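You operate a simulated robot arm through the tools that you are given. There is no shell and no other tool. Be economical: measure what you need, move in short steps, check, and stop when the job is done.

You run a simulated two-armed robot. Do the job below in one go: nothing can be reset, and whatever is moved stays where it is left.

JOB
Take the folded green bag and put it on the roller rack of tower a. Put the folded white cloth from the top of the blue table on the pale blue air filter there. Put the white paper scraps on the top of the blue table away on the ledge of the sack holder. Turn the black dial of the band machine to 40 bags. Put the block of grey labels on the rewind end of the roller rack of tower c. Fetch the folded orange cloth and set it on the blue carton stand. Fetch the carton of orange handles and set it on the brown paper patch. Put the white bundle of bags on the top of the plate table away on the top plate of the printing line. Put the grey bar on the top of the packing table away on the shelf of the grey rack. Put the oil bottle on the top of the packing table away on the top plate of the printing line. Put the yellow brush on the top of the small black table. Put the green bundle of bags on the top of the patch table away on the top of the packing table. Fetch the brown bundle of bags from the top of the patch table and set it on the top of the roller table. The order is free. Set down upright: block of grey labels, grey bar, oil bottle.

It is judged by the outcome, as a careful person would: the job done as asked, and still so three seconds after it is handed in. It fails if anything else is knocked over, pushed out of place, dropped, spilled or broken. Flat cloth is picked up by pressing the open fingertips on it (5 to 10 N) and closing them slowly along it; thin cloth reads only 2 to 8 mm in the jaws.

ROBOT AND FRAMES
Two 6-joint arms with two-finger parallel grippers on one trunk, on a base that drives. Base frame: it is fixed to the floor where the robot stands at the start and does not move with it; the origin is under the middle of the robot, x ahead of it, y to its left, z up; the surface under the hand at the start is at about z = 94. Lengths are in cm, angles in degrees, forces in N, time in s.
The left shoulder is at the start at [5, 17, 134], the right one opposite. Each reaches about 109.2 cm from its shoulder. Places, roughly: black dial of the band machine [60, 50, 100]; block of grey labels [50, 0, 100]; blue carton stand (40x24 cm) [-744, 440, 80]; brown bundle of bags (15x6x4 cm) [-720, -530, 80]; brown paper patch (15x5x1 cm) [-530, 480, 80]; carton of orange handles (4x4x5 cm) [-590, 460, 80]; folded green bag (7x5x3 cm) [60, -10, 100]; folded orange cloth (11x7x3 cm) [-510, 470, 80]; folded white cloth (10x6x3 cm) [50, -20, 100]; green bundle of bags (15x6x4 cm) [-790, -580, 80]; grey bar (40x4x8 cm) [-700, 440, 80]; ledge of the sack holder (16x40 cm) [-924, 580, 72]; oil bottle [-725, 475, 75]; pale blue air filter [75, 25, 100]; rewind end of the roller rack of tower C (13x32 cm [-250, 188, 66]; roller rack of tower A (13x105 cm) [-390, 170, 66]; shelf of the grey rack (21x114 cm) [-1072, -48, 62]; top of the packing table [-680, 450, 80]; top of the roller table [-1000, -550, 80]; top of the small black table [-660, -350, 70]; top plate of the printing line [-470, -40, 90]; white bundle of bags [-650, 250, 75]; white paper scraps (11x5x4 cm) [80, 60, 100]; yellow brush (3x3x15 cm) [-800, -550, 90]. Payload 1.57 kg a hand.
The tool frame of a hand sits at the grasp point between the pads (the TCP): z along the fingers, y along the line on which they close. The tips reach 3 cm beyond it. Largest opening 8 cm; finger width 1.7, thickness 1.2; the body of the gripper, 4 by 8.2 cm, starts 8 cm behind the TCP.
Orientation is that of the tool frame in the base frame, as a unit quaternion [x, y, z, w]. With the fingers straight down and closing along the base's y, the tool's x points along the base's -x, its y along +y and its z along -z.

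CONTROLS
- The arms move only by the tool apply_moves. It takes "left_series", "right_series" or both (then of equal length, played together; a hand with none holds still); each is a list of rows, each an object (a shift or turn left out is 0, a gripper value left out holds the last) with "grip": the opening, from 0 (shut) to 1 (fully open); "translation": the shift along the tool's x, y, z in m, a list of three; "rot": the turn, a rotation vector about the tool's x, y, z in degrees, a list of three. In form: [{"grip": grip, "translation": [tx, ty, tz], "rot": [ax, ay, az]}, ...]. A call has 1 to 10 rows; each row shifts and turns the commanded pose from where the row before left it, along the tool's axes as they then stand. Rows are played at 5 a second. More than 5 cm and 8.6 degrees between two rows, or a gripper value outside its range, and nothing of the call is played. Where a pose cannot be reached the arm comes as near as it can. A force on the tool above 40 N (or 10 N above the force at the start of the call, whichever is more), or a blocked arm, ends the call early, and 0.2 s more pass. The fingers move at their own pace (about 7.2 cm/s each) and stop on an object; they squeeze with about 42 N. The grip force told is the motor's: it shows also when the fingers shut on nothing. Time passes only in rows, and 0.2 s behind the last, so rows that do not move let the fingers close. The reply holds the time, the measured pose of the TCP, the force on the tool along the base axes, the opening and the grip force, in the units named above and with some noise, with the torque about the TCP (base axes, N m) and any sound that the robot's microphone picked up, and new pictures: "pictures" is both (left out), scene, wrist or none (wrist: the cameras of the hands that moved).
- Cameras (640 x 400 px; columns grow to the right, rows downward): "scene" is now at [2.83, 0.81, 190]; the picture's right is [0.01, -1.00, 0.00], its down [-0.85, -0.00, -0.53] and it looks along [0.53, 0.00, -0.85] (base axes); focal length 281 px, centre (320, 200). "left" rides on the left gripper at [7.2, 0.7, -12.2] in its tool frame; the picture's right is [-0.09, 1.00, 0.00], its down [-0.84, -0.08, -0.54] and it looks along [-0.54, -0.05, 0.84] (tool axes); focal length 238 px, centre (320, 200). "right" rides on the right gripper at [7.2, -0.7, -12.2] in its tool frame; the picture's right is [0.09, 1.00, 0.00], its down [-0.84, 0.08, -0.54] and it looks along [-0.54, 0.05, 0.84] (tool axes); focal length 238 px, centre (320, 200). There is no depth. A picture from a camera that has moved, and an enlarged one, comes with that camera's place and axes in the base frame and with its lens. The place of the scene camera against the robot may be out by one fixed shift of up to 1.2 cm in any direction.
- lift_body(by): slides the trunk up (or, below 0, down) by that many cm; the arms and the scene camera ride with it, the base frame stays. It gives what a move gives, with no picture.
- roll_base(legs): drives the robot by 1 to 6 legs, each [ahead, left, turn to the left] in cm, cm and degrees, along the robot's own axes; the way and the turn of a leg run together, so that a leg with both is an arc; at most 150 cm and 180 degrees a leg. The arms and the cameras ride along, it lands a little off, and it stops where it bumps. It gives what a move gives, and a new picture of the scene camera.
- head_to(pan, tilt): turns the head with the scene camera to pan (to the left, within 86 degrees either way) and tilt (down, from -29 to 69), counted from straight ahead of the robot. It gives what a move gives, and a new picture of the scene camera.
- inspect(camera, box): a new picture of the part [left, top, right, bottom] of that camera's present view, enlarged. It takes no simulated time.
- finish_job(): hands the job in; it is judged then, once.

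Go step by step. Nothing tells you exact positions but the pictures and the camera data: compare them with the known pose of the tool, close in by small moves and look again before you grip or let go. The budget is 577 turns and 360 pictures, counting those below and the enlarged ones. Unless the task says otherwise, let go and move clear before handing in, and close with one line.

The tools are called after "Request:" as name(argument=value, ...) on one line, values as JSON. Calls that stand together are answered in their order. apply_moves: Moves the arms, as the interface text tells. Its arguments: {"type":"object","properties":{"left_series":{"type":"array"},"right_series":{"type":"array"},"pictures":{"type":"string","enum":["both","scene","wrist","none"]}},"required":[]} The other tools are called the same way: lift_body (by) slides the trunk up or down; roll_base (legs) drives the base; head_to (pan, tilt) turns the head that bears the scene camera; inspect (camera, box) takes an enlarged picture of a part of a camera's view; finish_job () hands the job in.

At the start:

```text
time: 0.0
left_position: [63.29, 46.6, 122.98]
left_tcp_rot: [-0.001, 1.0, 0.001, 0.0]
left_force: [0.0, -0.4, 0.2]
left_torque: [-0.03, 0.0, 0.0]
left_finger_gap: 8.0
left_grasp_force: 0.1
right_position: [70.67, -6.23, 122.98]
right_tcp_rot: [0.0, 1.0, 0.0, 0.0]
right_force: [-0.6, 0.3, -0.1]
right_torque: [0.0, -0.01, 0.04]
right_finger_gap: 8.01
right_grasp_force: 0.1
trunk travel left (down, up): [-95.5, 1.5]
robot x, y, heading: [0.1, 0.12, 0.1]
head pan, tilt: [0.3, 57.9]
```

scene: 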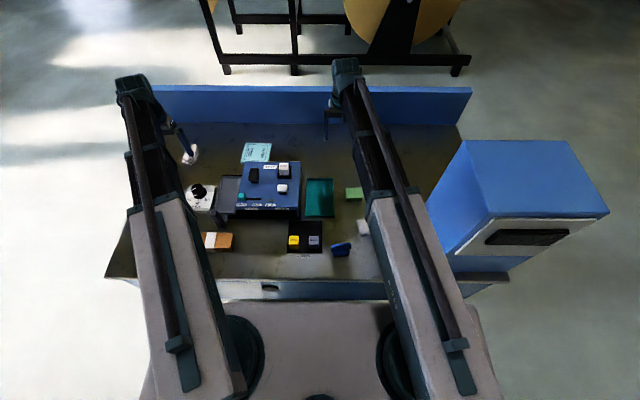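
right: 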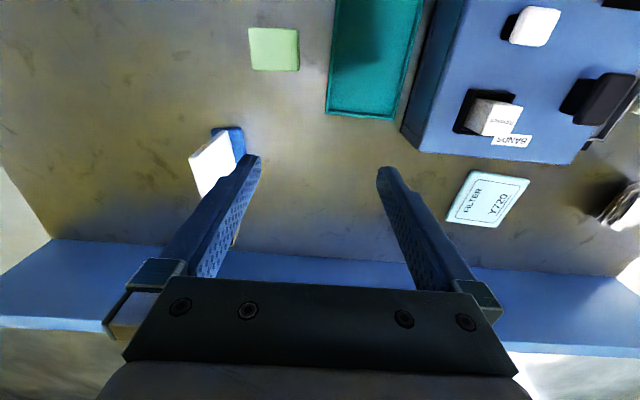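
left: 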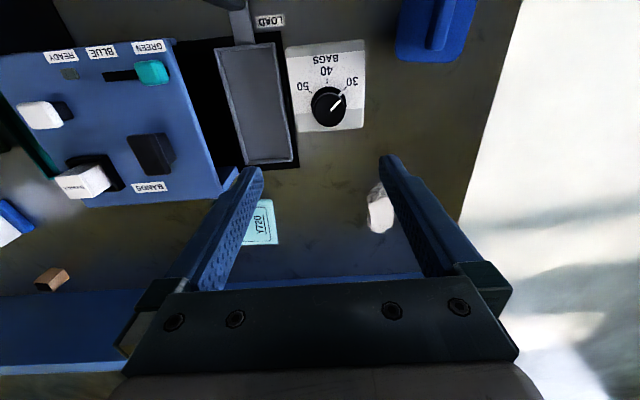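

I see the blue table with the band machine, the dial left of centre and cloths and scraps around it. I'll enlarge the views first to identify the objects.

Request:
inspect(camera="scene", box=[170, 120, 390, 270])

Request:
inspect(camera="left", box=[0, 0, 520, 300])

Request:
inspect(camera="right", box=[120, 0, 640, 300])

```text
2.67 times, centred on (280, 195) of scene
camera zoom: at [2.83, 0.81, 190.0], right [0.01, -1.0, 0.0], down [-0.85, 0.0, -0.53], along [0.53, 0.0, -0.85], focal length 749 px, centre (427, 213)
```

zoom: 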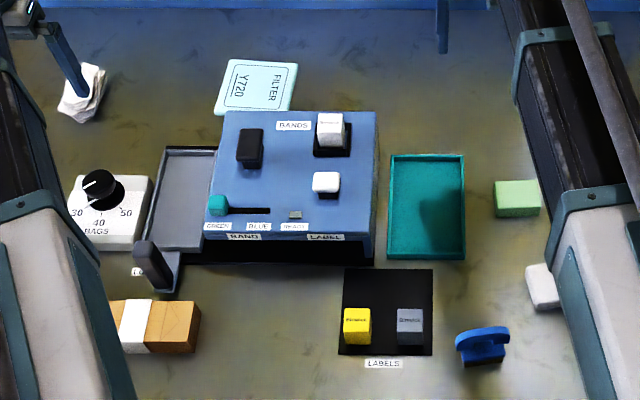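

```text
1.23 times, centred on (260, 150) of left
camera zoom: at [56.2, 47.25, 135.2], right [0.09, 1.0, 0.0], down [0.84, -0.08, 0.54], along [0.54, -0.05, -0.84], focal length 293 px, centre (394, 262)
```

zoom: 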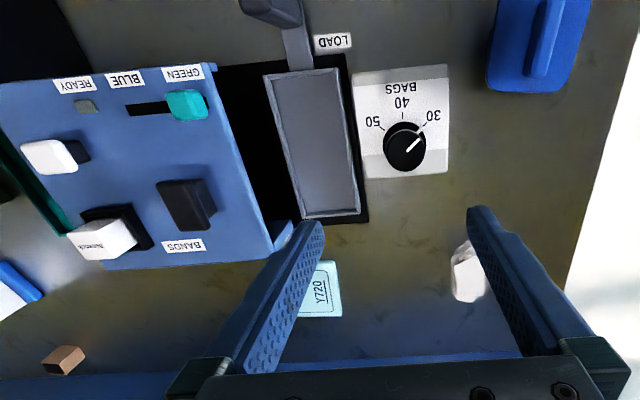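

```text
1.23 times, centred on (380, 150) of right
camera zoom: at [63.43, -6.88, 135.26], right [-0.09, 1.0, 0.0], down [0.84, 0.08, 0.54], along [0.54, 0.05, -0.84], focal length 293 px, centre (246, 262)
```

zoom: 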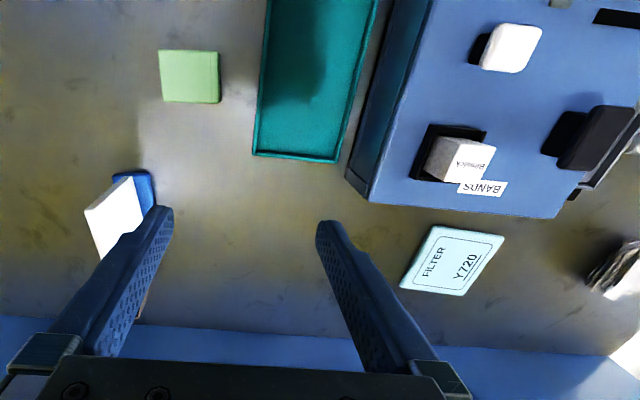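

Both cameras agree: the dial is near (63.7, 48), the white cloth near (49, -18) and the green bag near (64, -12). I'll bring the left hand over the dial and the right hand over the white cloth for a closer look.

Request:
apply_moves(left_series=[{"grip": 1, "translation": [-0.001, 0.002, 0.02]}, {"translation": [-0.001, 0.002, 0.02]}, {"translation": [-0.001, 0.002, 0.02]}, {"translation": [-0.001, 0.002, 0.02]}, {"translation": [0, 0.002, 0.02]}, {"translation": [0, 0.002, 0.02]}], right_series=[{"grip": 1, "translation": [0.036, -0.02, 0.012]}, {"translation": [0.036, -0.02, 0.012]}, {"translation": [0.036, -0.02, 0.012]}, {"translation": [0.036, -0.02, 0.012]}, {"translation": [0.036, -0.02, 0.012]}, {"translation": [0.036, -0.02, 0.012]}], pictures="both")

```text
time: 1.4
left_position: [63.27, 46.44, 123.03]
left_tcp_rot: [-0.001, 1.0, 0.001, -0.001]
left_force: [0.3, -0.2, 0.9]
left_torque: [-0.01, 0.0, 0.01]
left_finger_gap: 8.01
left_grasp_force: 0.0
left hand out of reach, approached as far as the arm can: row 1, 2, 3, 4, 5, 6
right_position: [49.01, -18.27, 123.06]
right_tcp_rot: [0.001, 1.0, 0.0, 0.0]
right_force: [-0.5, -0.5, 0.5]
right_torque: [0.02, -0.03, 0.0]
right_finger_gap: 7.98
right_grasp_force: 0.0
right hand out of reach, approached as far as the arm can: row 1, 2, 3, 4, 5, 6
trunk travel left (down, up): [-95.5, 1.5]
robot x, y, heading: [-0.0, 0.29, -0.4]
head pan, tilt: [0.3, 57.9]
camera scene: at [2.73, 0.76, 190.0], right [0.01, -1.0, 0.0], down [-0.85, 0.0, -0.53], along [0.53, 0.0, -0.85], focal length 281 px, centre (320, 200)
camera right: at [41.66, -18.95, 135.28], right [-0.09, 1.0, 0.0], down [0.84, 0.08, 0.54], along [0.54, 0.05, -0.84], focal length 238 px, centre (320, 200)
camera left: at [56.12, 47.23, 135.24], right [0.09, 1.0, 0.0], down [0.84, -0.08, 0.54], along [0.54, -0.05, -0.84], focal length 238 px, centre (320, 200)
```

scene: 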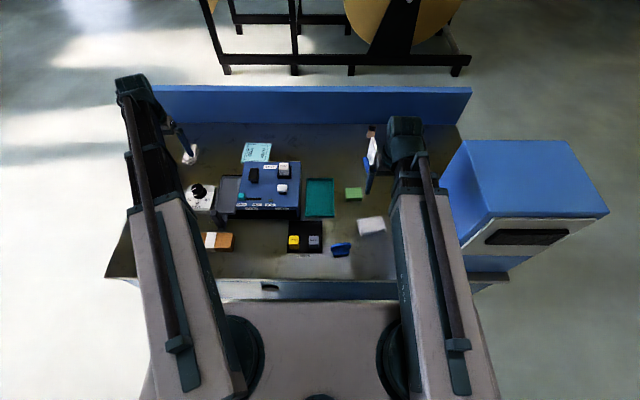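
right: 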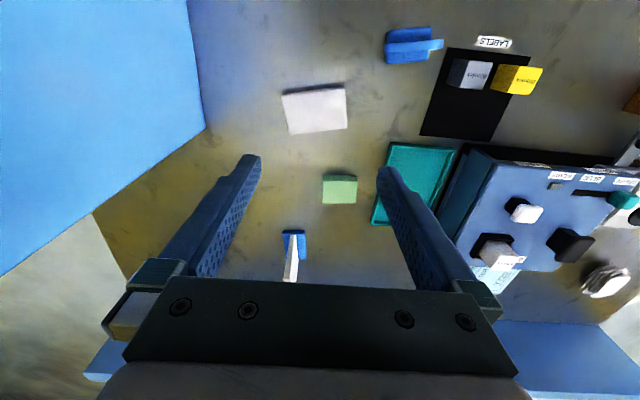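
left: 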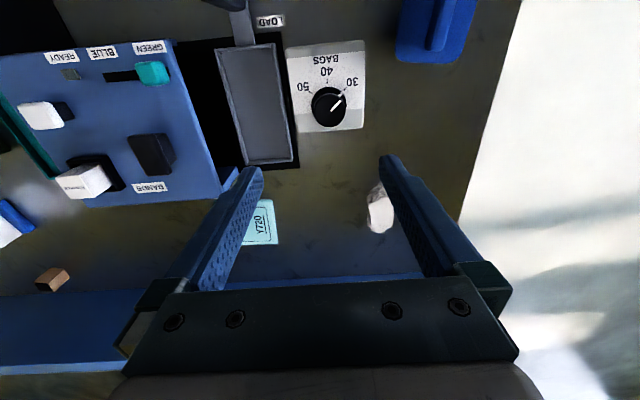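

The hands won't go below about z=123 at this trunk height, so I'll lower the trunk.

Request:
lift_body(by=-12)

```text
time: 2.9
left_position: [63.37, 46.61, 111.05]
left_tcp_rot: [-0.001, 1.0, 0.0, 0.0]
left_force: [-0.7, 0.4, 0.2]
left_torque: [0.02, -0.01, 0.0]
left_finger_gap: 8.0
left_grasp_force: 0.1
right_position: [49.07, -18.31, 111.06]
right_tcp_rot: [0.0, 1.0, 0.001, 0.0]
right_force: [0.2, 0.3, 0.8]
right_torque: [0.0, 0.01, -0.02]
right_finger_gap: 7.98
right_grasp_force: 0.0
trunk travel left (down, up): [-83.5, 13.5]
robot x, y, heading: [0.14, -0.14, 0.0]
head pan, tilt: [0.3, 57.9]
```

Now I'll nudge the left hand over the dial and test whether it can descend.

Request:
apply_moves(left_series=[{"translation": [-0.002, 0.007, 0]}, {"translation": [-0.001, 0.006, 0]}, {"translation": [0, 0, 0.02]}], right_series=[{"translation": [0, 0, 0.0]}, {"translation": [0, 0, 0.01]}, {"translation": [0, 0, 0.01]}], pictures="wrist")

```text
time: 3.7
left_position: [63.78, 47.76, 110.89]
left_tcp_rot: [-0.002, 1.0, 0.0, 0.0]
left_force: [-0.5, 0.6, -0.3]
left_torque: [0.0, -0.04, -0.04]
left_finger_gap: 8.0
left_grasp_force: 0.0
left hand out of reach, approached as far as the arm can: row 3
right_position: [49.22, -18.18, 110.89]
right_tcp_rot: [0.0, 1.0, -0.001, 0.0]
right_force: [-0.1, -0.2, 0.2]
right_torque: [-0.01, 0.01, 0.02]
right_finger_gap: 7.97
right_grasp_force: 0.1
right hand out of reach, approached as far as the arm can: row 2, 3
trunk travel left (down, up): [-83.5, 13.5]
robot x, y, heading: [0.03, 0.32, -0.0]
head pan, tilt: [0.3, 57.9]
camera right: at [41.79, -18.91, 123.26], right [-0.09, 1.0, 0.0], down [0.84, 0.08, 0.54], along [0.54, 0.05, -0.84], focal length 238 px, centre (320, 200)
camera left: at [56.5, 48.54, 123.2], right [0.09, 1.0, 0.0], down [0.84, -0.08, 0.54], along [0.54, -0.05, -0.84], focal length 238 px, centre (320, 200)
```

right: 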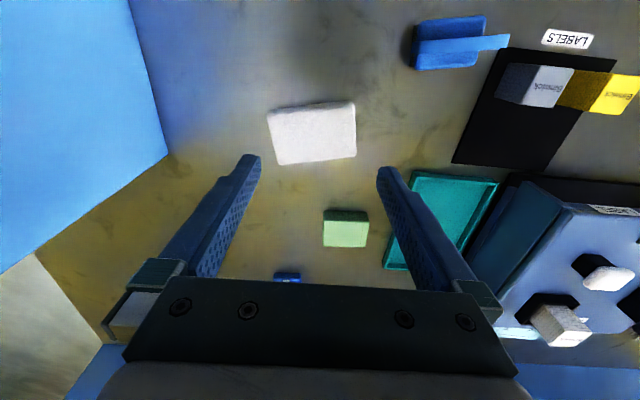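
left: 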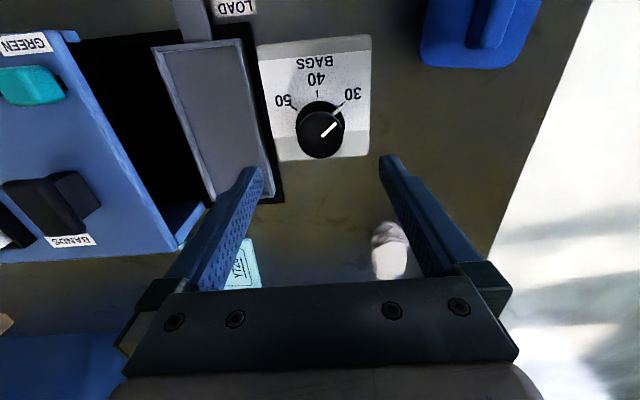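

The hands can only go about 11 cm below the shoulder, so the trunk sets the working height. I'll turn the right hand about 77° to straddle the cloth's short side and lift it a little, trim the left hand over the dial, then lower the trunk.

Request:
apply_moves(right_series=[{"translation": [-0.003, -0.003, -0.02]}, {"translation": [-0.003, -0.003, -0.02]}, {"rot": [0, 0, 8.5]}, {"rot": [0, 0, 8.5]}, {"rot": [0, 0, 8.5]}, {"rot": [0, 0, 8.5]}, {"rot": [0, 0, 8.5]}, {"rot": [0, 0, 8.5]}, {"rot": [0, 0, 8.5]}, {"rot": [0, 0, 8.5]}], left_series=[{"grip": 0.85, "translation": [0.002, 0.0, 0]}, {}, {}, {}, {}, {}, {}, {}, {}, {}], pictures="none")

Request:
lift_body(by=-11)

Request:
apply_moves(left_series=[{}], right_series=[{"rot": [0, 0, 8.5]}], pictures="wrist")

```text
time: 5.9
left_position: [63.42, 47.94, 111.03]
left_tcp_rot: [-0.001, 1.0, 0.001, -0.001]
left_force: [-0.2, -0.6, 0.0]
left_torque: [0.0, -0.03, -0.01]
left_finger_gap: 6.78
left_grasp_force: 0.1
right_position: [49.38, -18.48, 110.94]
right_tcp_rot: [0.56, 0.829, 0.0, 0.0]
right_force: [-0.2, 0.2, 0.1]
right_torque: [0.04, 0.0, 0.0]
right_finger_gap: 8.0
right_grasp_force: 0.1
right hand out of reach, approached as far as the arm can: row 1, 2
trunk travel left (down, up): [-83.5, 13.5]
robot x, y, heading: [0.08, 0.32, -0.3]
head pan, tilt: [0.3, 57.9]
```

```text
time: 7.3
left_position: [63.39, 47.83, 100.04]
left_tcp_rot: [-0.001, 1.0, 0.001, 0.001]
left_force: [-0.7, -0.6, 0.4]
left_torque: [0.04, 0.01, 0.0]
left_finger_gap: 6.8
left_grasp_force: 0.0
right_position: [49.35, -18.56, 99.99]
right_tcp_rot: [0.56, 0.829, 0.0, 0.0]
right_force: [0.0, -0.7, -0.6]
right_torque: [0.0, -0.01, -0.01]
right_finger_gap: 8.0
right_grasp_force: 0.2
trunk travel left (down, up): [-72.5, 24.5]
robot x, y, heading: [0.18, -0.22, 0.1]
head pan, tilt: [0.3, 57.9]
```

```text
time: 7.7
left_position: [63.46, 47.78, 100.08]
left_tcp_rot: [-0.001, 1.0, 0.0, 0.0]
left_force: [0.1, 0.8, -0.4]
left_torque: [0.0, -0.01, -0.01]
left_finger_gap: 6.82
left_grasp_force: 0.1
right_position: [49.47, -18.5, 99.94]
right_tcp_rot: [0.62, 0.785, 0.001, -0.001]
right_force: [1.6, 0.5, -0.2]
right_torque: [0.0, -0.04, 0.02]
right_finger_gap: 7.97
right_grasp_force: 0.1
trunk travel left (down, up): [-72.5, 24.5]
robot x, y, heading: [0.18, 0.03, -0.1]
head pan, tilt: [0.3, 57.9]
camera right: at [46.97, -11.67, 112.27], right [0.95, 0.32, 0.0], down [0.27, -0.8, 0.54], along [0.17, -0.51, -0.84], focal length 238 px, centre (320, 200)
camera left: at [56.3, 48.52, 112.2], right [0.09, 1.0, 0.0], down [0.84, -0.08, 0.54], along [0.54, -0.05, -0.84], focal length 238 px, centre (320, 200)
```

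right: 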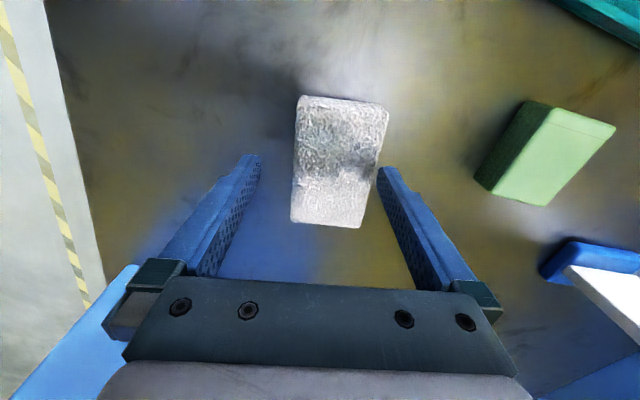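
left: 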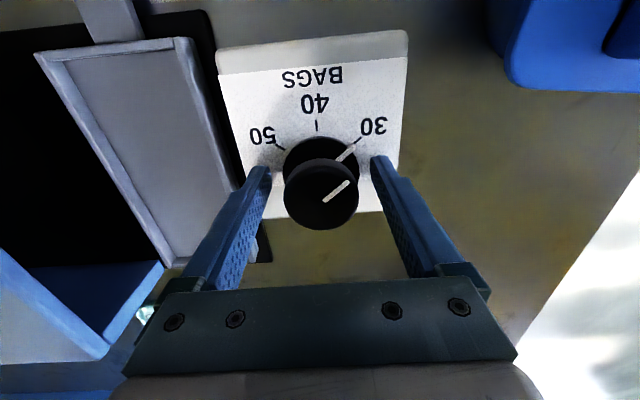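

The dial is centred between the left fingers and its pointer sits about 55–57° from the 40 mark. I'll close on it and turn it that way.

Request:
apply_moves(left_series=[{"grip": 0.3}, {"grip": 0.3}, {"grip": 0.3}, {"rot": [0, 0, -8]}, {"rot": [0, 0, -8]}, {"rot": [0, 0, -8]}, {"rot": [0, 0, -8]}, {"rot": [0, 0, -8]}, {"rot": [0, 0, -8]}, {"rot": [0, 0, -8]}], pictures="wrist")

```text
time: 9.9
left_position: [63.72, 47.71, 100.02]
left_tcp_rot: [-0.471, 0.882, 0.0, 0.0]
left_force: [7.6, -17.1, -4.3]
left_torque: [-0.7, 0.12, -0.07]
left_finger_gap: 5.35
left_grasp_force: 44.9
right_position: [49.49, -18.69, 99.92]
right_tcp_rot: [0.62, 0.785, 0.001, -0.001]
right_force: [1.0, -1.2, 0.0]
right_torque: [-0.02, 0.03, -0.01]
right_finger_gap: 8.02
right_grasp_force: 0.0
trunk travel left (down, up): [-72.5, 24.5]
robot x, y, heading: [-0.16, 0.28, -0.1]
head pan, tilt: [0.3, 57.9]
camera left: at [59.11, 42.0, 112.2], right [-0.78, 0.63, 0.0], down [0.53, 0.65, 0.54], along [0.34, 0.42, -0.84], focal length 238 px, centre (320, 200)
```

left: 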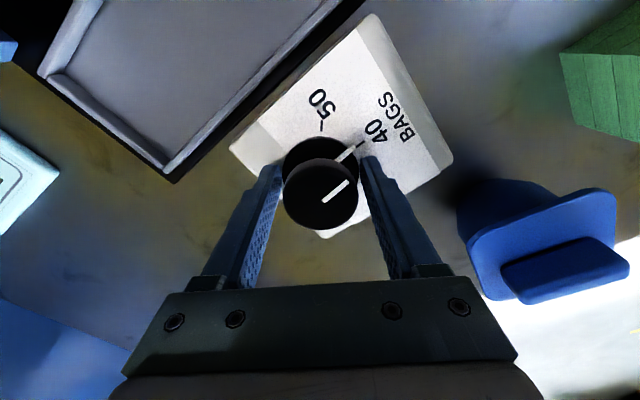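

The pointer now looks aligned with 40. I'll release it and check from straight on.

Request:
apply_moves(left_series=[{"grip": 0.85}, {"grip": 0.85}, {"translation": [0, 0, -0.04]}, {"translation": [0, 0, -0.04]}, {"rot": [0, 0, 8]}, {"rot": [0, 0, 8]}, {"rot": [0, 0, 8]}, {"rot": [0, 0, 8]}, {"rot": [0, 0, 8]}, {"rot": [0, 0, 8]}], pictures="wrist")

```text
time: 12.1
left_position: [63.38, 47.81, 100.02]
left_tcp_rot: [-0.07, 0.998, 0.001, 0.001]
left_force: [-0.2, -0.8, -0.4]
left_torque: [0.01, -0.01, 0.03]
left_finger_gap: 6.79
left_grasp_force: 0.0
left hand out of reach, approached as far as the arm can: row 3, 4
right_position: [49.37, -18.55, 100.08]
right_tcp_rot: [0.619, 0.785, 0.0, 0.0]
right_force: [-0.2, 0.9, -0.4]
right_torque: [-0.04, 0.01, 0.0]
right_finger_gap: 8.01
right_grasp_force: 0.0
trunk travel left (down, up): [-72.5, 24.5]
robot x, y, heading: [-0.13, 0.32, -0.0]
head pan, tilt: [0.3, 57.9]
camera left: at [56.2, 47.46, 112.2], right [-0.05, 1.0, 0.0], down [0.84, 0.04, 0.54], along [0.54, 0.03, -0.84], focal length 238 px, centre (320, 200)
```

left: 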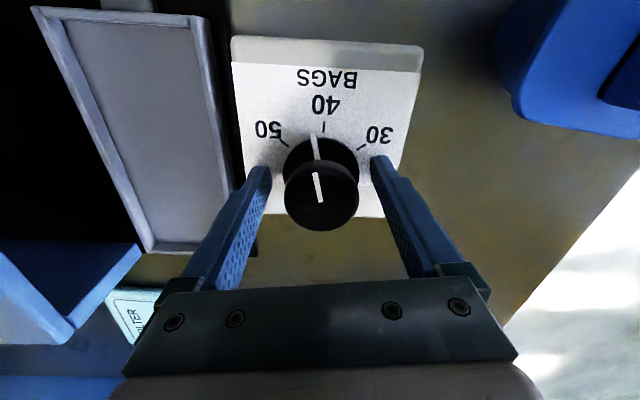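

The pointer sits slightly past 40. Let me measure it enlarged.

Request:
inspect(camera="left", box=[230, 80, 420, 240])

```text
2.50 times, centred on (325, 160) of left
camera zoom: at [56.2, 47.46, 112.2], right [-0.05, 1.0, 0.0], down [0.84, 0.04, 0.54], along [0.54, 0.03, -0.84], focal length 596 px, centre (308, 300)
```

zoom: 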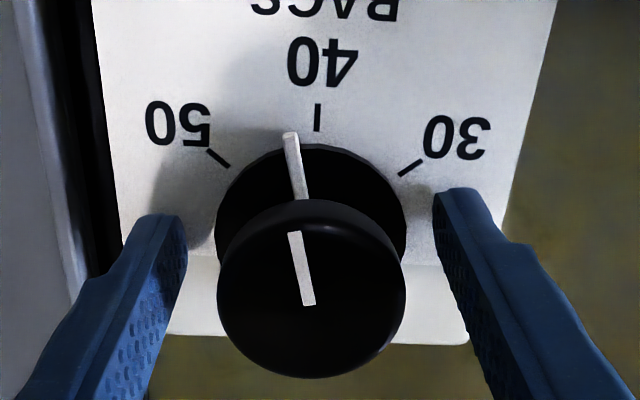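

It's about 13° too far. I'll grip again and turn back 13°.

Request:
apply_moves(left_series=[{"grip": 0.3}, {"grip": 0.3}, {"grip": 0.3}, {"rot": [0, 0, 4.5]}, {"rot": [0, 0, 4.5]}, {"rot": [0, 0, 4]}, {}, {"grip": 0.85}, {"grip": 0.85}], pictures="none")

Request:
inspect(camera="left", box=[230, 80, 420, 240])

```text
time: 14.1
left_position: [63.44, 47.73, 100.05]
left_tcp_rot: [0.043, 0.999, 0.001, 0.0]
left_force: [0.1, 0.3, -0.9]
left_torque: [-0.01, 0.0, -0.02]
left_finger_gap: 6.81
left_grasp_force: 0.0
right_position: [49.35, -18.57, 100.03]
right_tcp_rot: [0.619, 0.785, 0.0, 0.0]
right_force: [-0.3, -0.3, -0.1]
right_torque: [0.0, -0.01, 0.01]
right_finger_gap: 7.95
right_grasp_force: 0.1
trunk travel left (down, up): [-72.5, 24.5]
robot x, y, heading: [0.34, -0.08, 0.2]
head pan, tilt: [0.3, 57.9]
```

```text
2.50 times, centred on (325, 160) of left
camera zoom: at [56.3, 49.04, 112.2], right [0.18, 0.98, 0.0], down [0.83, -0.15, 0.54], along [0.53, -0.1, -0.84], focal length 596 px, centre (308, 300)
```

zoom: 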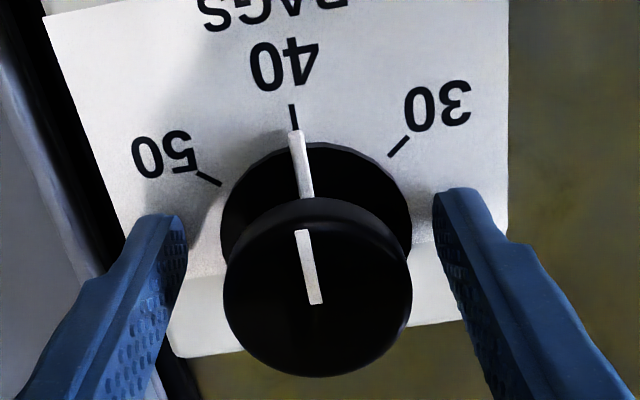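

The dial now points at 40. Before the cloth I'll raise the trunk and test whether the arms can move vertically or tilt by themselves.

Request:
lift_body(by=10)

Request:
apply_moves(left_series=[{"rot": [0, 0, -5]}, {"rot": [8, 0, 0]}, {"rot": [-8, 0, 0]}, {"rot": [0, 8, 0]}], pictures="none")

```text
time: 15.4
left_position: [63.33, 47.85, 109.99]
left_tcp_rot: [0.042, 0.999, 0.001, 0.0]
left_force: [1.0, -1.0, -0.6]
left_torque: [-0.01, 0.01, -0.02]
left_finger_gap: 6.8
left_grasp_force: 0.1
right_position: [49.47, -18.61, 110.04]
right_tcp_rot: [0.619, 0.785, 0.0, 0.0]
right_force: [-0.6, 0.5, -0.5]
right_torque: [0.01, -0.04, -0.01]
right_finger_gap: 7.99
right_grasp_force: 0.0
trunk travel left (down, up): [-82.5, 14.5]
robot x, y, heading: [-0.11, -0.04, 0.1]
head pan, tilt: [0.3, 57.9]
```

```text
time: 16.4
left_position: [63.47, 47.86, 110.22]
left_tcp_rot: [-0.002, 0.998, 0.0, -0.07]
left_force: [0.2, -0.3, 0.4]
left_torque: [-0.03, 0.0, 0.02]
left_finger_gap: 6.82
left_grasp_force: 0.0
right_position: [49.46, -18.5, 109.93]
right_tcp_rot: [0.619, 0.785, 0.0, 0.001]
right_force: [-0.2, -0.2, -0.4]
right_torque: [-0.01, 0.0, 0.05]
right_finger_gap: 7.99
right_grasp_force: 0.0
trunk travel left (down, up): [-82.5, 14.5]
robot x, y, heading: [-0.15, 0.38, 0.1]
head pan, tilt: [0.3, 57.9]
```

The arms move only in the plane and tilt at the wrist, so height comes from the trunk and a tilt raises a hand. I'll tilt-park the left hand forward and centre the right hand on the cloth.

Request:
apply_moves(left_series=[{"rot": [0, -8, 0]}, {"rot": [0, -8, 0]}, {"rot": [0, -8, 0]}, {"rot": [0, -8, 0]}, {"rot": [0, -8, 0]}, {"rot": [0, -8, 0]}, {"rot": [0, -8, 0]}, {"rot": [0, -8, 0]}, {"rot": [0, -8, 0]}, {}], right_series=[{"translation": [0, 0.008, 0]}, {}, {}, {}, {}, {}, {}, {}, {}, {}], pictures="scene")

```text
time: 18.6
left_position: [63.41, 47.7, 122.43]
left_tcp_rot: [-0.001, 0.849, 0.002, 0.529]
left_force: [0.4, -0.4, -0.4]
left_torque: [0.03, 0.03, -0.03]
left_finger_gap: 6.8
left_grasp_force: 0.0
left hand out of reach, approached as far as the arm can: row 3, 4, 5, 6, 7, 8, 9
right_position: [50.21, -18.35, 110.03]
right_tcp_rot: [0.619, 0.785, -0.001, 0.001]
right_force: [0.4, 0.0, 0.7]
right_torque: [-0.03, 0.0, 0.0]
right_finger_gap: 7.99
right_grasp_force: 0.0
trunk travel left (down, up): [-82.5, 14.5]
robot x, y, heading: [0.45, 0.07, 0.0]
head pan, tilt: [0.3, 57.9]
camera scene: at [2.84, 0.81, 177.0], right [0.01, -1.0, 0.0], down [-0.85, 0.0, -0.53], along [0.53, 0.0, -0.85], focal length 281 px, centre (320, 200)
```

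scene: 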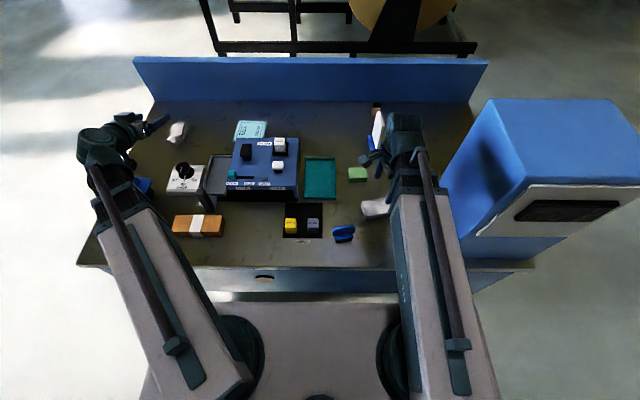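

Left hand is raised clear. Lowering so the right fingertips sit just above the table around the cloth.

Request:
lift_body(by=-12.4)

Request:
apply_moves(right_series=[{"grip": 0.4}, {"grip": 0.3}, {"grip": 0.2}, {"grip": 0.1}, {"grip": 0.1}], pictures="wrist")

```text
time: 20.2
left_position: [63.35, 47.64, 109.92]
left_tcp_rot: [-0.001, 0.849, 0.001, 0.529]
left_force: [0.3, 0.0, -0.3]
left_torque: [-0.02, 0.01, 0.04]
left_finger_gap: 6.8
left_grasp_force: 0.0
right_position: [50.24, -18.36, 97.65]
right_tcp_rot: [0.619, 0.785, 0.0, 0.0]
right_force: [-1.0, 0.0, 0.1]
right_torque: [0.01, -0.02, 0.02]
right_finger_gap: 8.0
right_grasp_force: 0.1
trunk travel left (down, up): [-70.1, 26.9]
robot x, y, heading: [0.05, -0.24, 0.1]
head pan, tilt: [0.3, 57.9]
```

```text
time: 21.4
left_position: [63.35, 47.87, 109.91]
left_tcp_rot: [0.0, 0.848, 0.001, 0.529]
left_force: [-0.4, 0.2, -0.4]
left_torque: [-0.01, 0.02, -0.01]
left_finger_gap: 6.79
left_grasp_force: 0.1
right_position: [50.14, -18.26, 97.7]
right_tcp_rot: [0.619, 0.785, -0.001, 0.0]
right_force: [1.0, 0.1, 1.1]
right_torque: [0.01, 0.01, -0.03]
right_finger_gap: 5.87
right_grasp_force: 42.2
trunk travel left (down, up): [-70.1, 26.9]
robot x, y, heading: [-0.38, -0.05, 0.0]
head pan, tilt: [0.3, 57.9]
camera right: at [47.76, -11.48, 109.87], right [0.95, 0.32, 0.0], down [0.27, -0.8, 0.54], along [0.17, -0.51, -0.84], focal length 238 px, centre (320, 200)
```

right: 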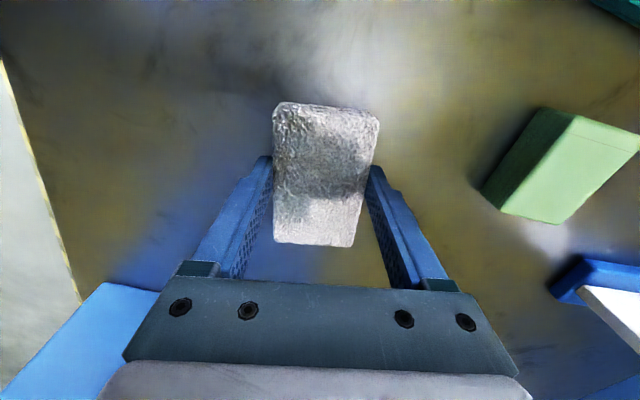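

The cloth is held. I'll lift it high, carry it over the machine and stop above the filter to look.

Request:
lift_body(by=20)

Request:
apply_moves(right_series=[{"translation": [0.029, 0.0355, 0]}, {"translation": [0.029, 0.0355, 0]}, {"translation": [0.029, 0.0355, 0]}, {"translation": [0.029, 0.0355, 0]}, {"translation": [0.029, 0.0355, 0]}, {"translation": [0.029, 0.0355, 0]}, {"translation": [0.029, 0.0355, 0]}, {"translation": [0.029, 0.0355, 0]}, {"translation": [0.029, 0.0355, 0]}, {"translation": [0.029, 0.0355, 0]}], pictures="none")

Request:
apply_moves(right_series=[{"translation": [0.029, 0.0355, 0]}, {"translation": [0.029, 0.0355, 0]}, {"translation": [0.027, 0.035, 0]}, {"rot": [0, 0, 7]}, {"rot": [0, 0, 6]}], pictures="both")

```text
time: 23.6
left_position: [63.41, 47.71, 130.02]
left_tcp_rot: [-0.001, 0.849, 0.001, 0.529]
left_force: [0.5, 1.1, -0.5]
left_torque: [-0.01, 0.0, 0.0]
left_finger_gap: 6.79
left_grasp_force: 0.1
right_position: [50.28, -18.44, 117.65]
right_tcp_rot: [0.619, 0.785, 0.0, 0.0]
right_force: [0.3, 0.5, -1.0]
right_torque: [0.0, 0.0, -0.02]
right_finger_gap: 5.9
right_grasp_force: 42.2
trunk travel left (down, up): [-90.1, 6.9]
robot x, y, heading: [-0.46, -0.31, -0.3]
head pan, tilt: [0.3, 57.9]
```

```text
time: 25.8
left_position: [63.39, 47.78, 129.79]
left_tcp_rot: [0.0, 0.848, 0.0, 0.529]
left_force: [0.8, 0.8, -0.4]
left_torque: [0.03, -0.01, -0.03]
left_finger_gap: 6.77
left_grasp_force: 0.1
right_position: [77.98, 18.24, 117.58]
right_tcp_rot: [0.619, 0.785, 0.0, 0.0]
right_force: [-0.5, 0.0, 0.3]
right_torque: [0.01, -0.02, 0.04]
right_finger_gap: 5.85
right_grasp_force: 41.6
trunk travel left (down, up): [-90.1, 6.9]
robot x, y, heading: [0.02, -0.24, 0.0]
head pan, tilt: [0.3, 57.9]
```

```text
time: 26.9
left_position: [63.47, 47.72, 129.94]
left_tcp_rot: [0.0, 0.848, 0.001, 0.529]
left_force: [-0.5, 0.1, 0.8]
left_torque: [-0.01, -0.02, 0.04]
left_finger_gap: 6.81
left_grasp_force: 0.0
right_position: [81.0, 26.01, 117.46]
right_tcp_rot: [0.705, 0.709, 0.001, 0.001]
right_force: [0.2, -0.3, -0.2]
right_torque: [0.0, 0.01, 0.02]
right_finger_gap: 5.91
right_grasp_force: 41.7
right hand out of reach, approached as far as the arm can: row 2, 3
trunk travel left (down, up): [-90.1, 6.9]
robot x, y, heading: [0.1, 0.03, -0.0]
head pan, tilt: [0.3, 57.9]
camera scene: at [2.84, 0.85, 184.6], right [0.01, -1.0, 0.0], down [-0.85, -0.01, -0.53], along [0.53, 0.0, -0.85], focal length 281 px, centre (320, 200)
camera right: at [80.08, 33.18, 129.85], right [1.0, 0.1, 0.0], down [0.08, -0.84, 0.54], along [0.05, -0.54, -0.84], focal length 238 px, centre (320, 200)
```

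scene: 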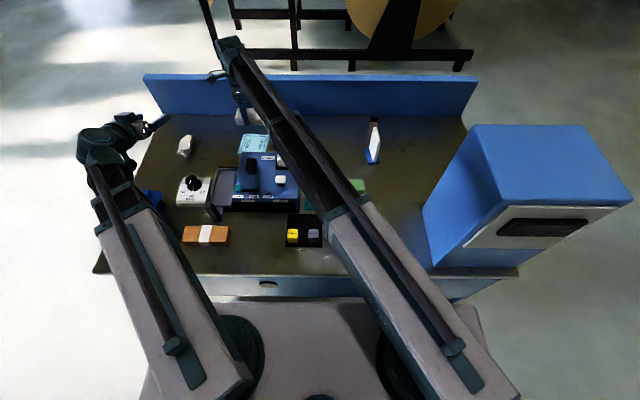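
right: 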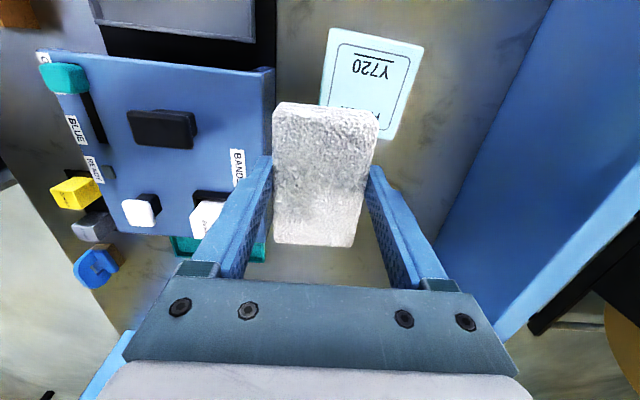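

The arm is at its reach limit here, so I'll sidestep the base left to get the filter within reach.

Request:
roll_base(legs=[[0, 18, 0]])

```text
time: 28.5
left_position: [63.4, 65.75, 129.98]
left_tcp_rot: [-0.001, 0.849, 0.001, 0.529]
left_force: [0.3, 0.9, 0.1]
left_torque: [0.02, -0.03, -0.02]
left_finger_gap: 6.8
left_grasp_force: 0.1
right_position: [80.93, 43.9, 117.65]
right_tcp_rot: [0.704, 0.71, 0.001, 0.001]
right_force: [0.4, 0.1, -0.2]
right_torque: [-0.05, -0.03, 0.0]
right_finger_gap: 5.86
right_grasp_force: 42.0
trunk travel left (down, up): [-90.1, 6.9]
robot x, y, heading: [-0.07, 17.96, -0.0]
head pan, tilt: [0.3, 57.9]
camera scene: at [2.85, 18.96, 184.6], right [0.0, -1.0, 0.0], down [-0.85, 0.0, -0.53], along [0.53, 0.0, -0.85], focal length 281 px, centre (320, 200)
```

scene: 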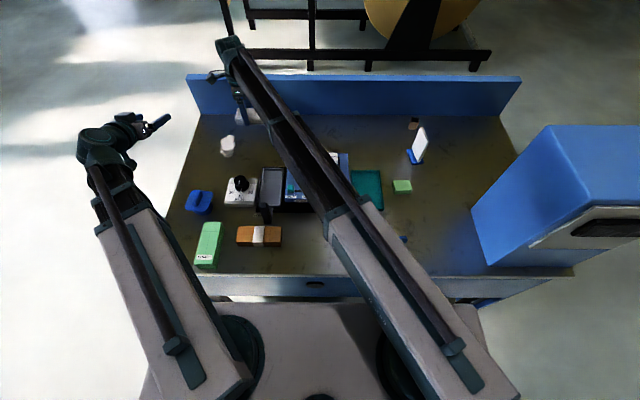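

The filter centre is about (86.7, 29.7). Moving the cloth over it.

Request:
apply_moves(right_series=[{"translation": [-0.0355, 0.0145, 0]}, {"translation": [-0.0355, 0.0145, 0]}, {"translation": [-0.0355, 0.0145, 0]}, {"translation": [-0.0355, 0.0145, 0]}], pictures="none")

Request:
lift_body(by=-14)

Request:
apply_moves(right_series=[{}], pictures="both")

```text
time: 29.5
left_position: [63.52, 65.67, 129.96]
left_tcp_rot: [0.0, 0.848, 0.001, 0.53]
left_force: [0.2, 0.4, 0.5]
left_torque: [-0.01, -0.01, 0.02]
left_finger_gap: 6.8
left_grasp_force: 0.0
right_position: [87.03, 29.53, 117.53]
right_tcp_rot: [0.704, 0.71, 0.001, 0.0]
right_force: [-0.5, -0.8, -0.4]
right_torque: [0.0, 0.01, 0.0]
right_finger_gap: 5.89
right_grasp_force: 41.9
trunk travel left (down, up): [-90.1, 6.9]
robot x, y, heading: [-0.16, 18.39, -0.0]
head pan, tilt: [0.3, 57.9]
```

```text
time: 31.1
left_position: [63.35, 65.77, 115.84]
left_tcp_rot: [0.0, 0.849, 0.001, 0.529]
left_force: [0.0, -0.8, -0.4]
left_torque: [0.0, -0.02, 0.0]
left_finger_gap: 6.79
left_grasp_force: 0.0
right_position: [86.82, 29.75, 103.61]
right_tcp_rot: [0.704, 0.71, 0.0, 0.001]
right_force: [-0.1, 1.0, -0.7]
right_torque: [-0.02, 0.03, 0.0]
right_finger_gap: 5.88
right_grasp_force: 41.8
trunk travel left (down, up): [-76.1, 20.9]
robot x, y, heading: [-0.1, 17.96, 0.1]
head pan, tilt: [0.3, 57.9]
```

```text
time: 31.5
left_position: [63.58, 65.71, 115.9]
left_tcp_rot: [0.0, 0.849, 0.0, 0.529]
left_force: [-0.2, -0.9, -0.3]
left_torque: [0.0, -0.07, 0.02]
left_finger_gap: 6.78
left_grasp_force: 0.0
right_position: [87.01, 29.64, 103.69]
right_tcp_rot: [0.704, 0.71, 0.0, 0.001]
right_force: [0.3, 0.1, -0.6]
right_torque: [0.0, 0.02, 0.0]
right_finger_gap: 5.88
right_grasp_force: 42.0
trunk travel left (down, up): [-76.1, 20.9]
robot x, y, heading: [0.07, 17.92, -0.2]
head pan, tilt: [0.3, 57.9]
camera scene: at [2.84, 18.77, 170.6], right [0.0, -1.0, 0.0], down [-0.85, 0.0, -0.53], along [0.53, 0.0, -0.85], focal length 281 px, centre (320, 200)
camera right: at [85.98, 36.88, 115.86], right [0.99, 0.1, 0.0], down [0.08, -0.84, 0.54], along [0.06, -0.54, -0.84], focal length 238 px, centre (320, 200)
```

scene: 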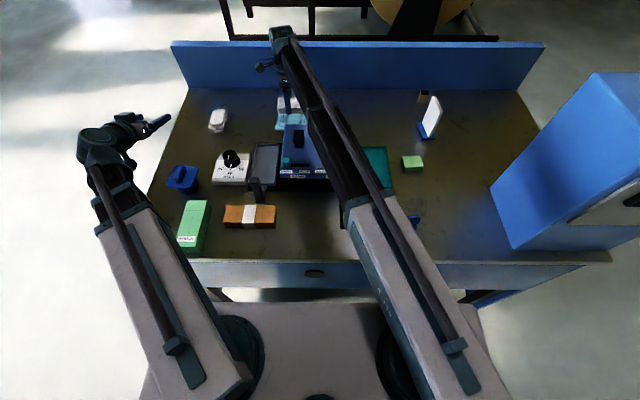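
right: 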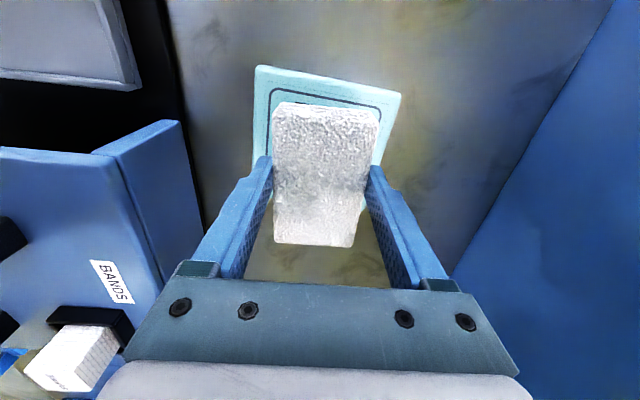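

Aligned over the filter. Lowering until contact.

Request:
lift_body(by=-3.8)

Request:
lift_body(by=-0.7)

Request:
inspect(camera="right", box=[160, 40, 480, 260])

```text
time: 32.4
left_position: [63.5, 65.74, 112.19]
left_tcp_rot: [0.001, 0.849, 0.001, 0.529]
left_force: [-0.1, 1.1, 0.8]
left_torque: [-0.01, -0.02, -0.01]
left_finger_gap: 6.81
left_grasp_force: 0.1
right_position: [86.86, 29.71, 99.79]
right_tcp_rot: [0.704, 0.71, 0.001, 0.001]
right_force: [-0.5, 0.3, 0.3]
right_torque: [0.02, 0.02, -0.01]
right_finger_gap: 5.85
right_grasp_force: 42.3
trunk travel left (down, up): [-72.3, 24.7]
robot x, y, heading: [0.34, 18.08, -0.1]
head pan, tilt: [0.3, 57.9]
```

```text
time: 32.9
left_position: [63.37, 65.68, 111.4]
left_tcp_rot: [-0.001, 0.848, 0.001, 0.529]
left_force: [0.1, -0.4, 0.0]
left_torque: [-0.02, 0.0, 0.0]
left_finger_gap: 6.79
left_grasp_force: 0.1
right_position: [86.85, 29.79, 99.08]
right_tcp_rot: [0.704, 0.71, 0.001, 0.001]
right_force: [-0.4, -0.2, -0.6]
right_torque: [0.02, 0.03, 0.01]
right_finger_gap: 5.87
right_grasp_force: 41.7
trunk travel left (down, up): [-71.6, 25.4]
robot x, y, heading: [-0.02, 18.07, -0.1]
head pan, tilt: [0.3, 57.9]
```

```text
1.82 times, centred on (320, 150) of right
camera zoom: at [85.98, 36.87, 111.37], right [0.99, 0.1, 0.0], down [0.08, -0.84, 0.54], along [0.06, -0.54, -0.84], focal length 433 px, centre (320, 291)
```

zoom: 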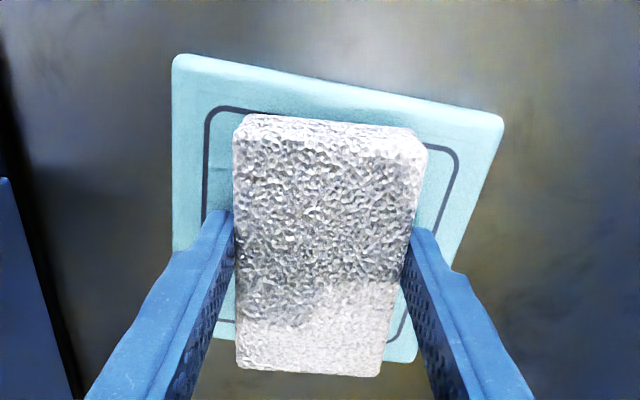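

Request:
lift_body(by=-0.5)

Request:
lift_body(by=-0.3)

```text
time: 33.5
left_position: [63.27, 65.67, 111.11]
left_tcp_rot: [-0.001, 0.848, 0.001, 0.53]
left_force: [0.9, 0.1, -0.5]
left_torque: [0.0, -0.01, -0.01]
left_finger_gap: 6.79
left_grasp_force: 0.0
right_position: [86.83, 29.73, 98.71]
right_tcp_rot: [0.704, 0.71, 0.002, 0.002]
right_force: [6.1, 1.0, 25.9]
right_torque: [-0.22, 0.1, 0.05]
right_finger_gap: 5.88
right_grasp_force: 42.4
trunk travel left (down, up): [-71.1, 25.9]
robot x, y, heading: [-0.22, 18.12, -0.1]
head pan, tilt: [0.3, 57.9]
```

```text
time: 33.8
left_position: [63.31, 65.63, 111.09]
left_tcp_rot: [0.001, 0.847, 0.0, 0.531]
left_force: [-0.1, 0.3, -0.5]
left_torque: [-0.03, 0.02, 0.01]
left_finger_gap: 6.79
left_grasp_force: 0.1
right_position: [86.85, 29.66, 98.7]
right_tcp_rot: [0.704, 0.71, 0.002, 0.002]
right_force: [0.2, 0.4, 26.3]
right_torque: [-0.13, 0.44, -0.01]
right_finger_gap: 5.87
right_grasp_force: 42.0
trunk travel left (down, up): [-71.1, 25.9]
robot x, y, heading: [0.17, 18.24, -0.1]
head pan, tilt: [0.3, 57.9]
stopped: the force on the tool passed its limit at 44 N (the readings are from after the stop); the commanded pose is now the measured one
```

Contact made; releasing and rising.

Request:
lift_body(by=0.2)

Request:
apply_moves(right_series=[{"grip": 0.85}, {"grip": 0.85}, {"grip": 0.85}], pictures="none")

Request:
lift_body(by=14)

Request:
apply_moves(right_series=[{"translation": [0.02, -0.03, 0]}, {"translation": [0.02, -0.03, 0]}], pictures="wrist")

```text
time: 34.3
left_position: [63.36, 65.67, 111.05]
left_tcp_rot: [0.001, 0.848, 0.0, 0.53]
left_force: [0.1, -0.3, 0.1]
left_torque: [0.01, 0.04, -0.02]
left_finger_gap: 6.81
left_grasp_force: 0.3
right_position: [86.88, 29.65, 98.84]
right_tcp_rot: [0.704, 0.71, 0.001, 0.001]
right_force: [-2.8, -0.1, 5.7]
right_torque: [0.04, 0.23, -0.03]
right_finger_gap: 5.86
right_grasp_force: 41.9
trunk travel left (down, up): [-71.3, 25.7]
robot x, y, heading: [0.31, 18.01, -0.1]
head pan, tilt: [0.3, 57.9]
```

```text
time: 35.1
left_position: [63.53, 65.72, 111.07]
left_tcp_rot: [0.0, 0.849, 0.0, 0.529]
left_force: [-0.1, 0.4, 0.1]
left_torque: [-0.02, -0.01, 0.0]
left_finger_gap: 6.8
left_grasp_force: 0.1
right_position: [86.97, 29.71, 98.7]
right_tcp_rot: [0.705, 0.709, 0.001, 0.001]
right_force: [0.9, 0.8, -0.4]
right_torque: [0.01, 0.0, 0.01]
right_finger_gap: 6.81
right_grasp_force: 0.0
trunk travel left (down, up): [-71.3, 25.7]
robot x, y, heading: [-0.11, 18.05, 0.1]
head pan, tilt: [0.3, 57.9]
```

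```text
time: 36.8
left_position: [63.33, 65.76, 125.03]
left_tcp_rot: [0.001, 0.849, 0.0, 0.529]
left_force: [-0.6, 0.2, 0.6]
left_torque: [0.02, 0.04, 0.0]
left_finger_gap: 6.8
left_grasp_force: 0.0
right_position: [87.11, 29.61, 112.83]
right_tcp_rot: [0.705, 0.71, 0.002, 0.002]
right_force: [0.6, -0.1, 0.6]
right_torque: [0.0, 0.02, -0.02]
right_finger_gap: 6.81
right_grasp_force: 0.2
trunk travel left (down, up): [-85.3, 11.7]
robot x, y, heading: [0.01, 17.92, -0.1]
head pan, tilt: [0.3, 57.9]
```

```text
time: 37.4
left_position: [63.51, 65.63, 125.19]
left_tcp_rot: [0.0, 0.848, 0.001, 0.53]
left_force: [-0.2, -0.1, 0.7]
left_torque: [-0.01, -0.01, 0.03]
left_finger_gap: 6.82
left_grasp_force: 0.0
right_position: [80.87, 33.67, 112.74]
right_tcp_rot: [0.705, 0.709, 0.002, 0.0]
right_force: [-0.1, 0.6, 0.0]
right_torque: [0.0, 0.01, 0.01]
right_finger_gap: 6.78
right_grasp_force: 0.0
trunk travel left (down, up): [-85.3, 11.7]
robot x, y, heading: [0.48, 17.66, -0.2]
head pan, tilt: [0.3, 57.9]
camera right: at [79.98, 40.86, 125.04], right [0.99, 0.1, 0.0], down [0.08, -0.84, 0.54], along [0.06, -0.54, -0.84], focal length 238 px, centre (320, 200)
```

right: 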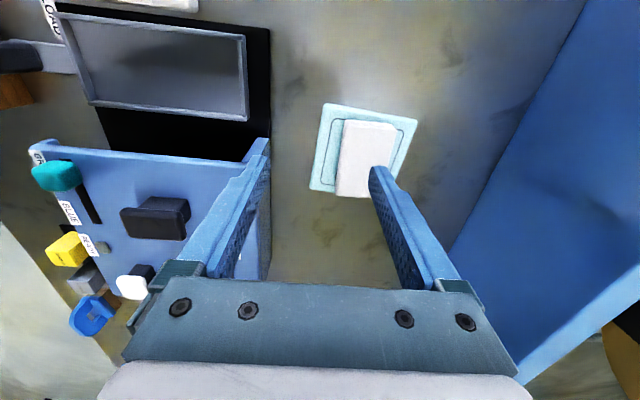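

The cloth is on the filter. Next I'll go back to the right and bring the right hand over the green bag.

Request:
lift_body(by=4)

Request:
roll_base(legs=[[0, -18, 0]])

Request:
apply_moves(right_series=[{"grip": 1, "translation": [-0.04, -0.0243, 0]}, {"translation": [-0.04, -0.0243, 0]}, {"translation": [-0.04, -0.0243, 0]}, {"translation": [-0.04, -0.0243, 0]}, {"translation": [-0.04, -0.0243, 0]}, {"translation": [-0.04, -0.0243, 0]}, {"translation": [-0.04, -0.0243, 0]}], pictures="wrist")

```text
time: 38.2
left_position: [63.53, 65.79, 129.02]
left_tcp_rot: [0.0, 0.849, 0.001, 0.529]
left_force: [-0.1, 0.2, 0.6]
left_torque: [0.03, 0.0, -0.01]
left_finger_gap: 6.77
left_grasp_force: 0.1
right_position: [80.95, 33.6, 116.79]
right_tcp_rot: [0.704, 0.71, 0.002, 0.001]
right_force: [0.0, -0.4, -0.7]
right_torque: [-0.02, 0.05, 0.0]
right_finger_gap: 6.81
right_grasp_force: 0.1
trunk travel left (down, up): [-89.3, 7.7]
robot x, y, heading: [-0.03, 18.04, -0.1]
head pan, tilt: [0.3, 57.9]
```

```text
time: 39.7
left_position: [63.41, 47.74, 129.13]
left_tcp_rot: [-0.001, 0.849, 0.002, 0.529]
left_force: [-0.1, 0.2, -0.2]
left_torque: [0.01, -0.01, 0.04]
left_finger_gap: 6.79
left_grasp_force: 0.1
right_position: [80.91, 15.65, 116.8]
right_tcp_rot: [0.704, 0.71, 0.002, 0.001]
right_force: [-0.2, -1.3, 0.0]
right_torque: [0.05, 0.01, -0.02]
right_finger_gap: 6.8
right_grasp_force: 0.0
trunk travel left (down, up): [-89.3, 7.7]
robot x, y, heading: [-0.02, -0.12, 0.0]
head pan, tilt: [0.3, 57.9]
camera scene: at [2.85, 0.67, 183.76], right [0.01, -1.0, 0.0], down [-0.85, 0.0, -0.53], along [0.53, 0.0, -0.85], focal length 281 px, centre (320, 200)
```

scene: 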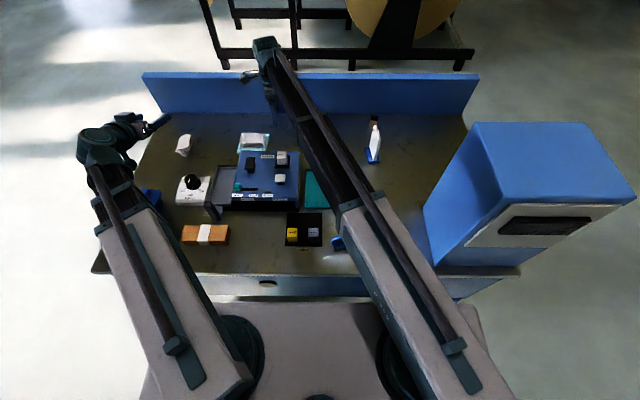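

```text
time: 41.3
left_position: [63.31, 47.77, 129.15]
left_tcp_rot: [-0.001, 0.848, 0.002, 0.529]
left_force: [0.6, -0.3, -1.5]
left_torque: [-0.02, 0.01, 0.01]
left_finger_gap: 6.81
left_grasp_force: 0.1
right_position: [64.19, -12.38, 116.77]
right_tcp_rot: [0.704, 0.711, 0.002, 0.0]
right_force: [0.0, -0.2, 0.4]
right_torque: [0.04, -0.01, 0.0]
right_finger_gap: 8.01
right_grasp_force: 0.1
trunk travel left (down, up): [-89.3, 7.7]
robot x, y, heading: [0.32, 0.11, -0.0]
head pan, tilt: [0.3, 57.9]
camera right: at [63.21, -5.15, 129.05], right [0.99, 0.1, 0.0], down [0.08, -0.84, 0.54], along [0.06, -0.54, -0.84], focal length 238 px, centre (320, 200)
```

right: 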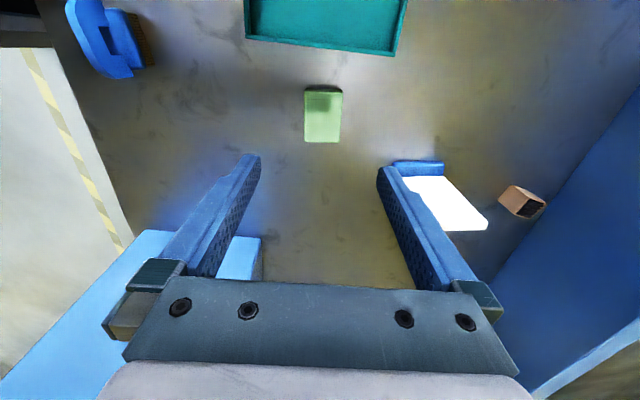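

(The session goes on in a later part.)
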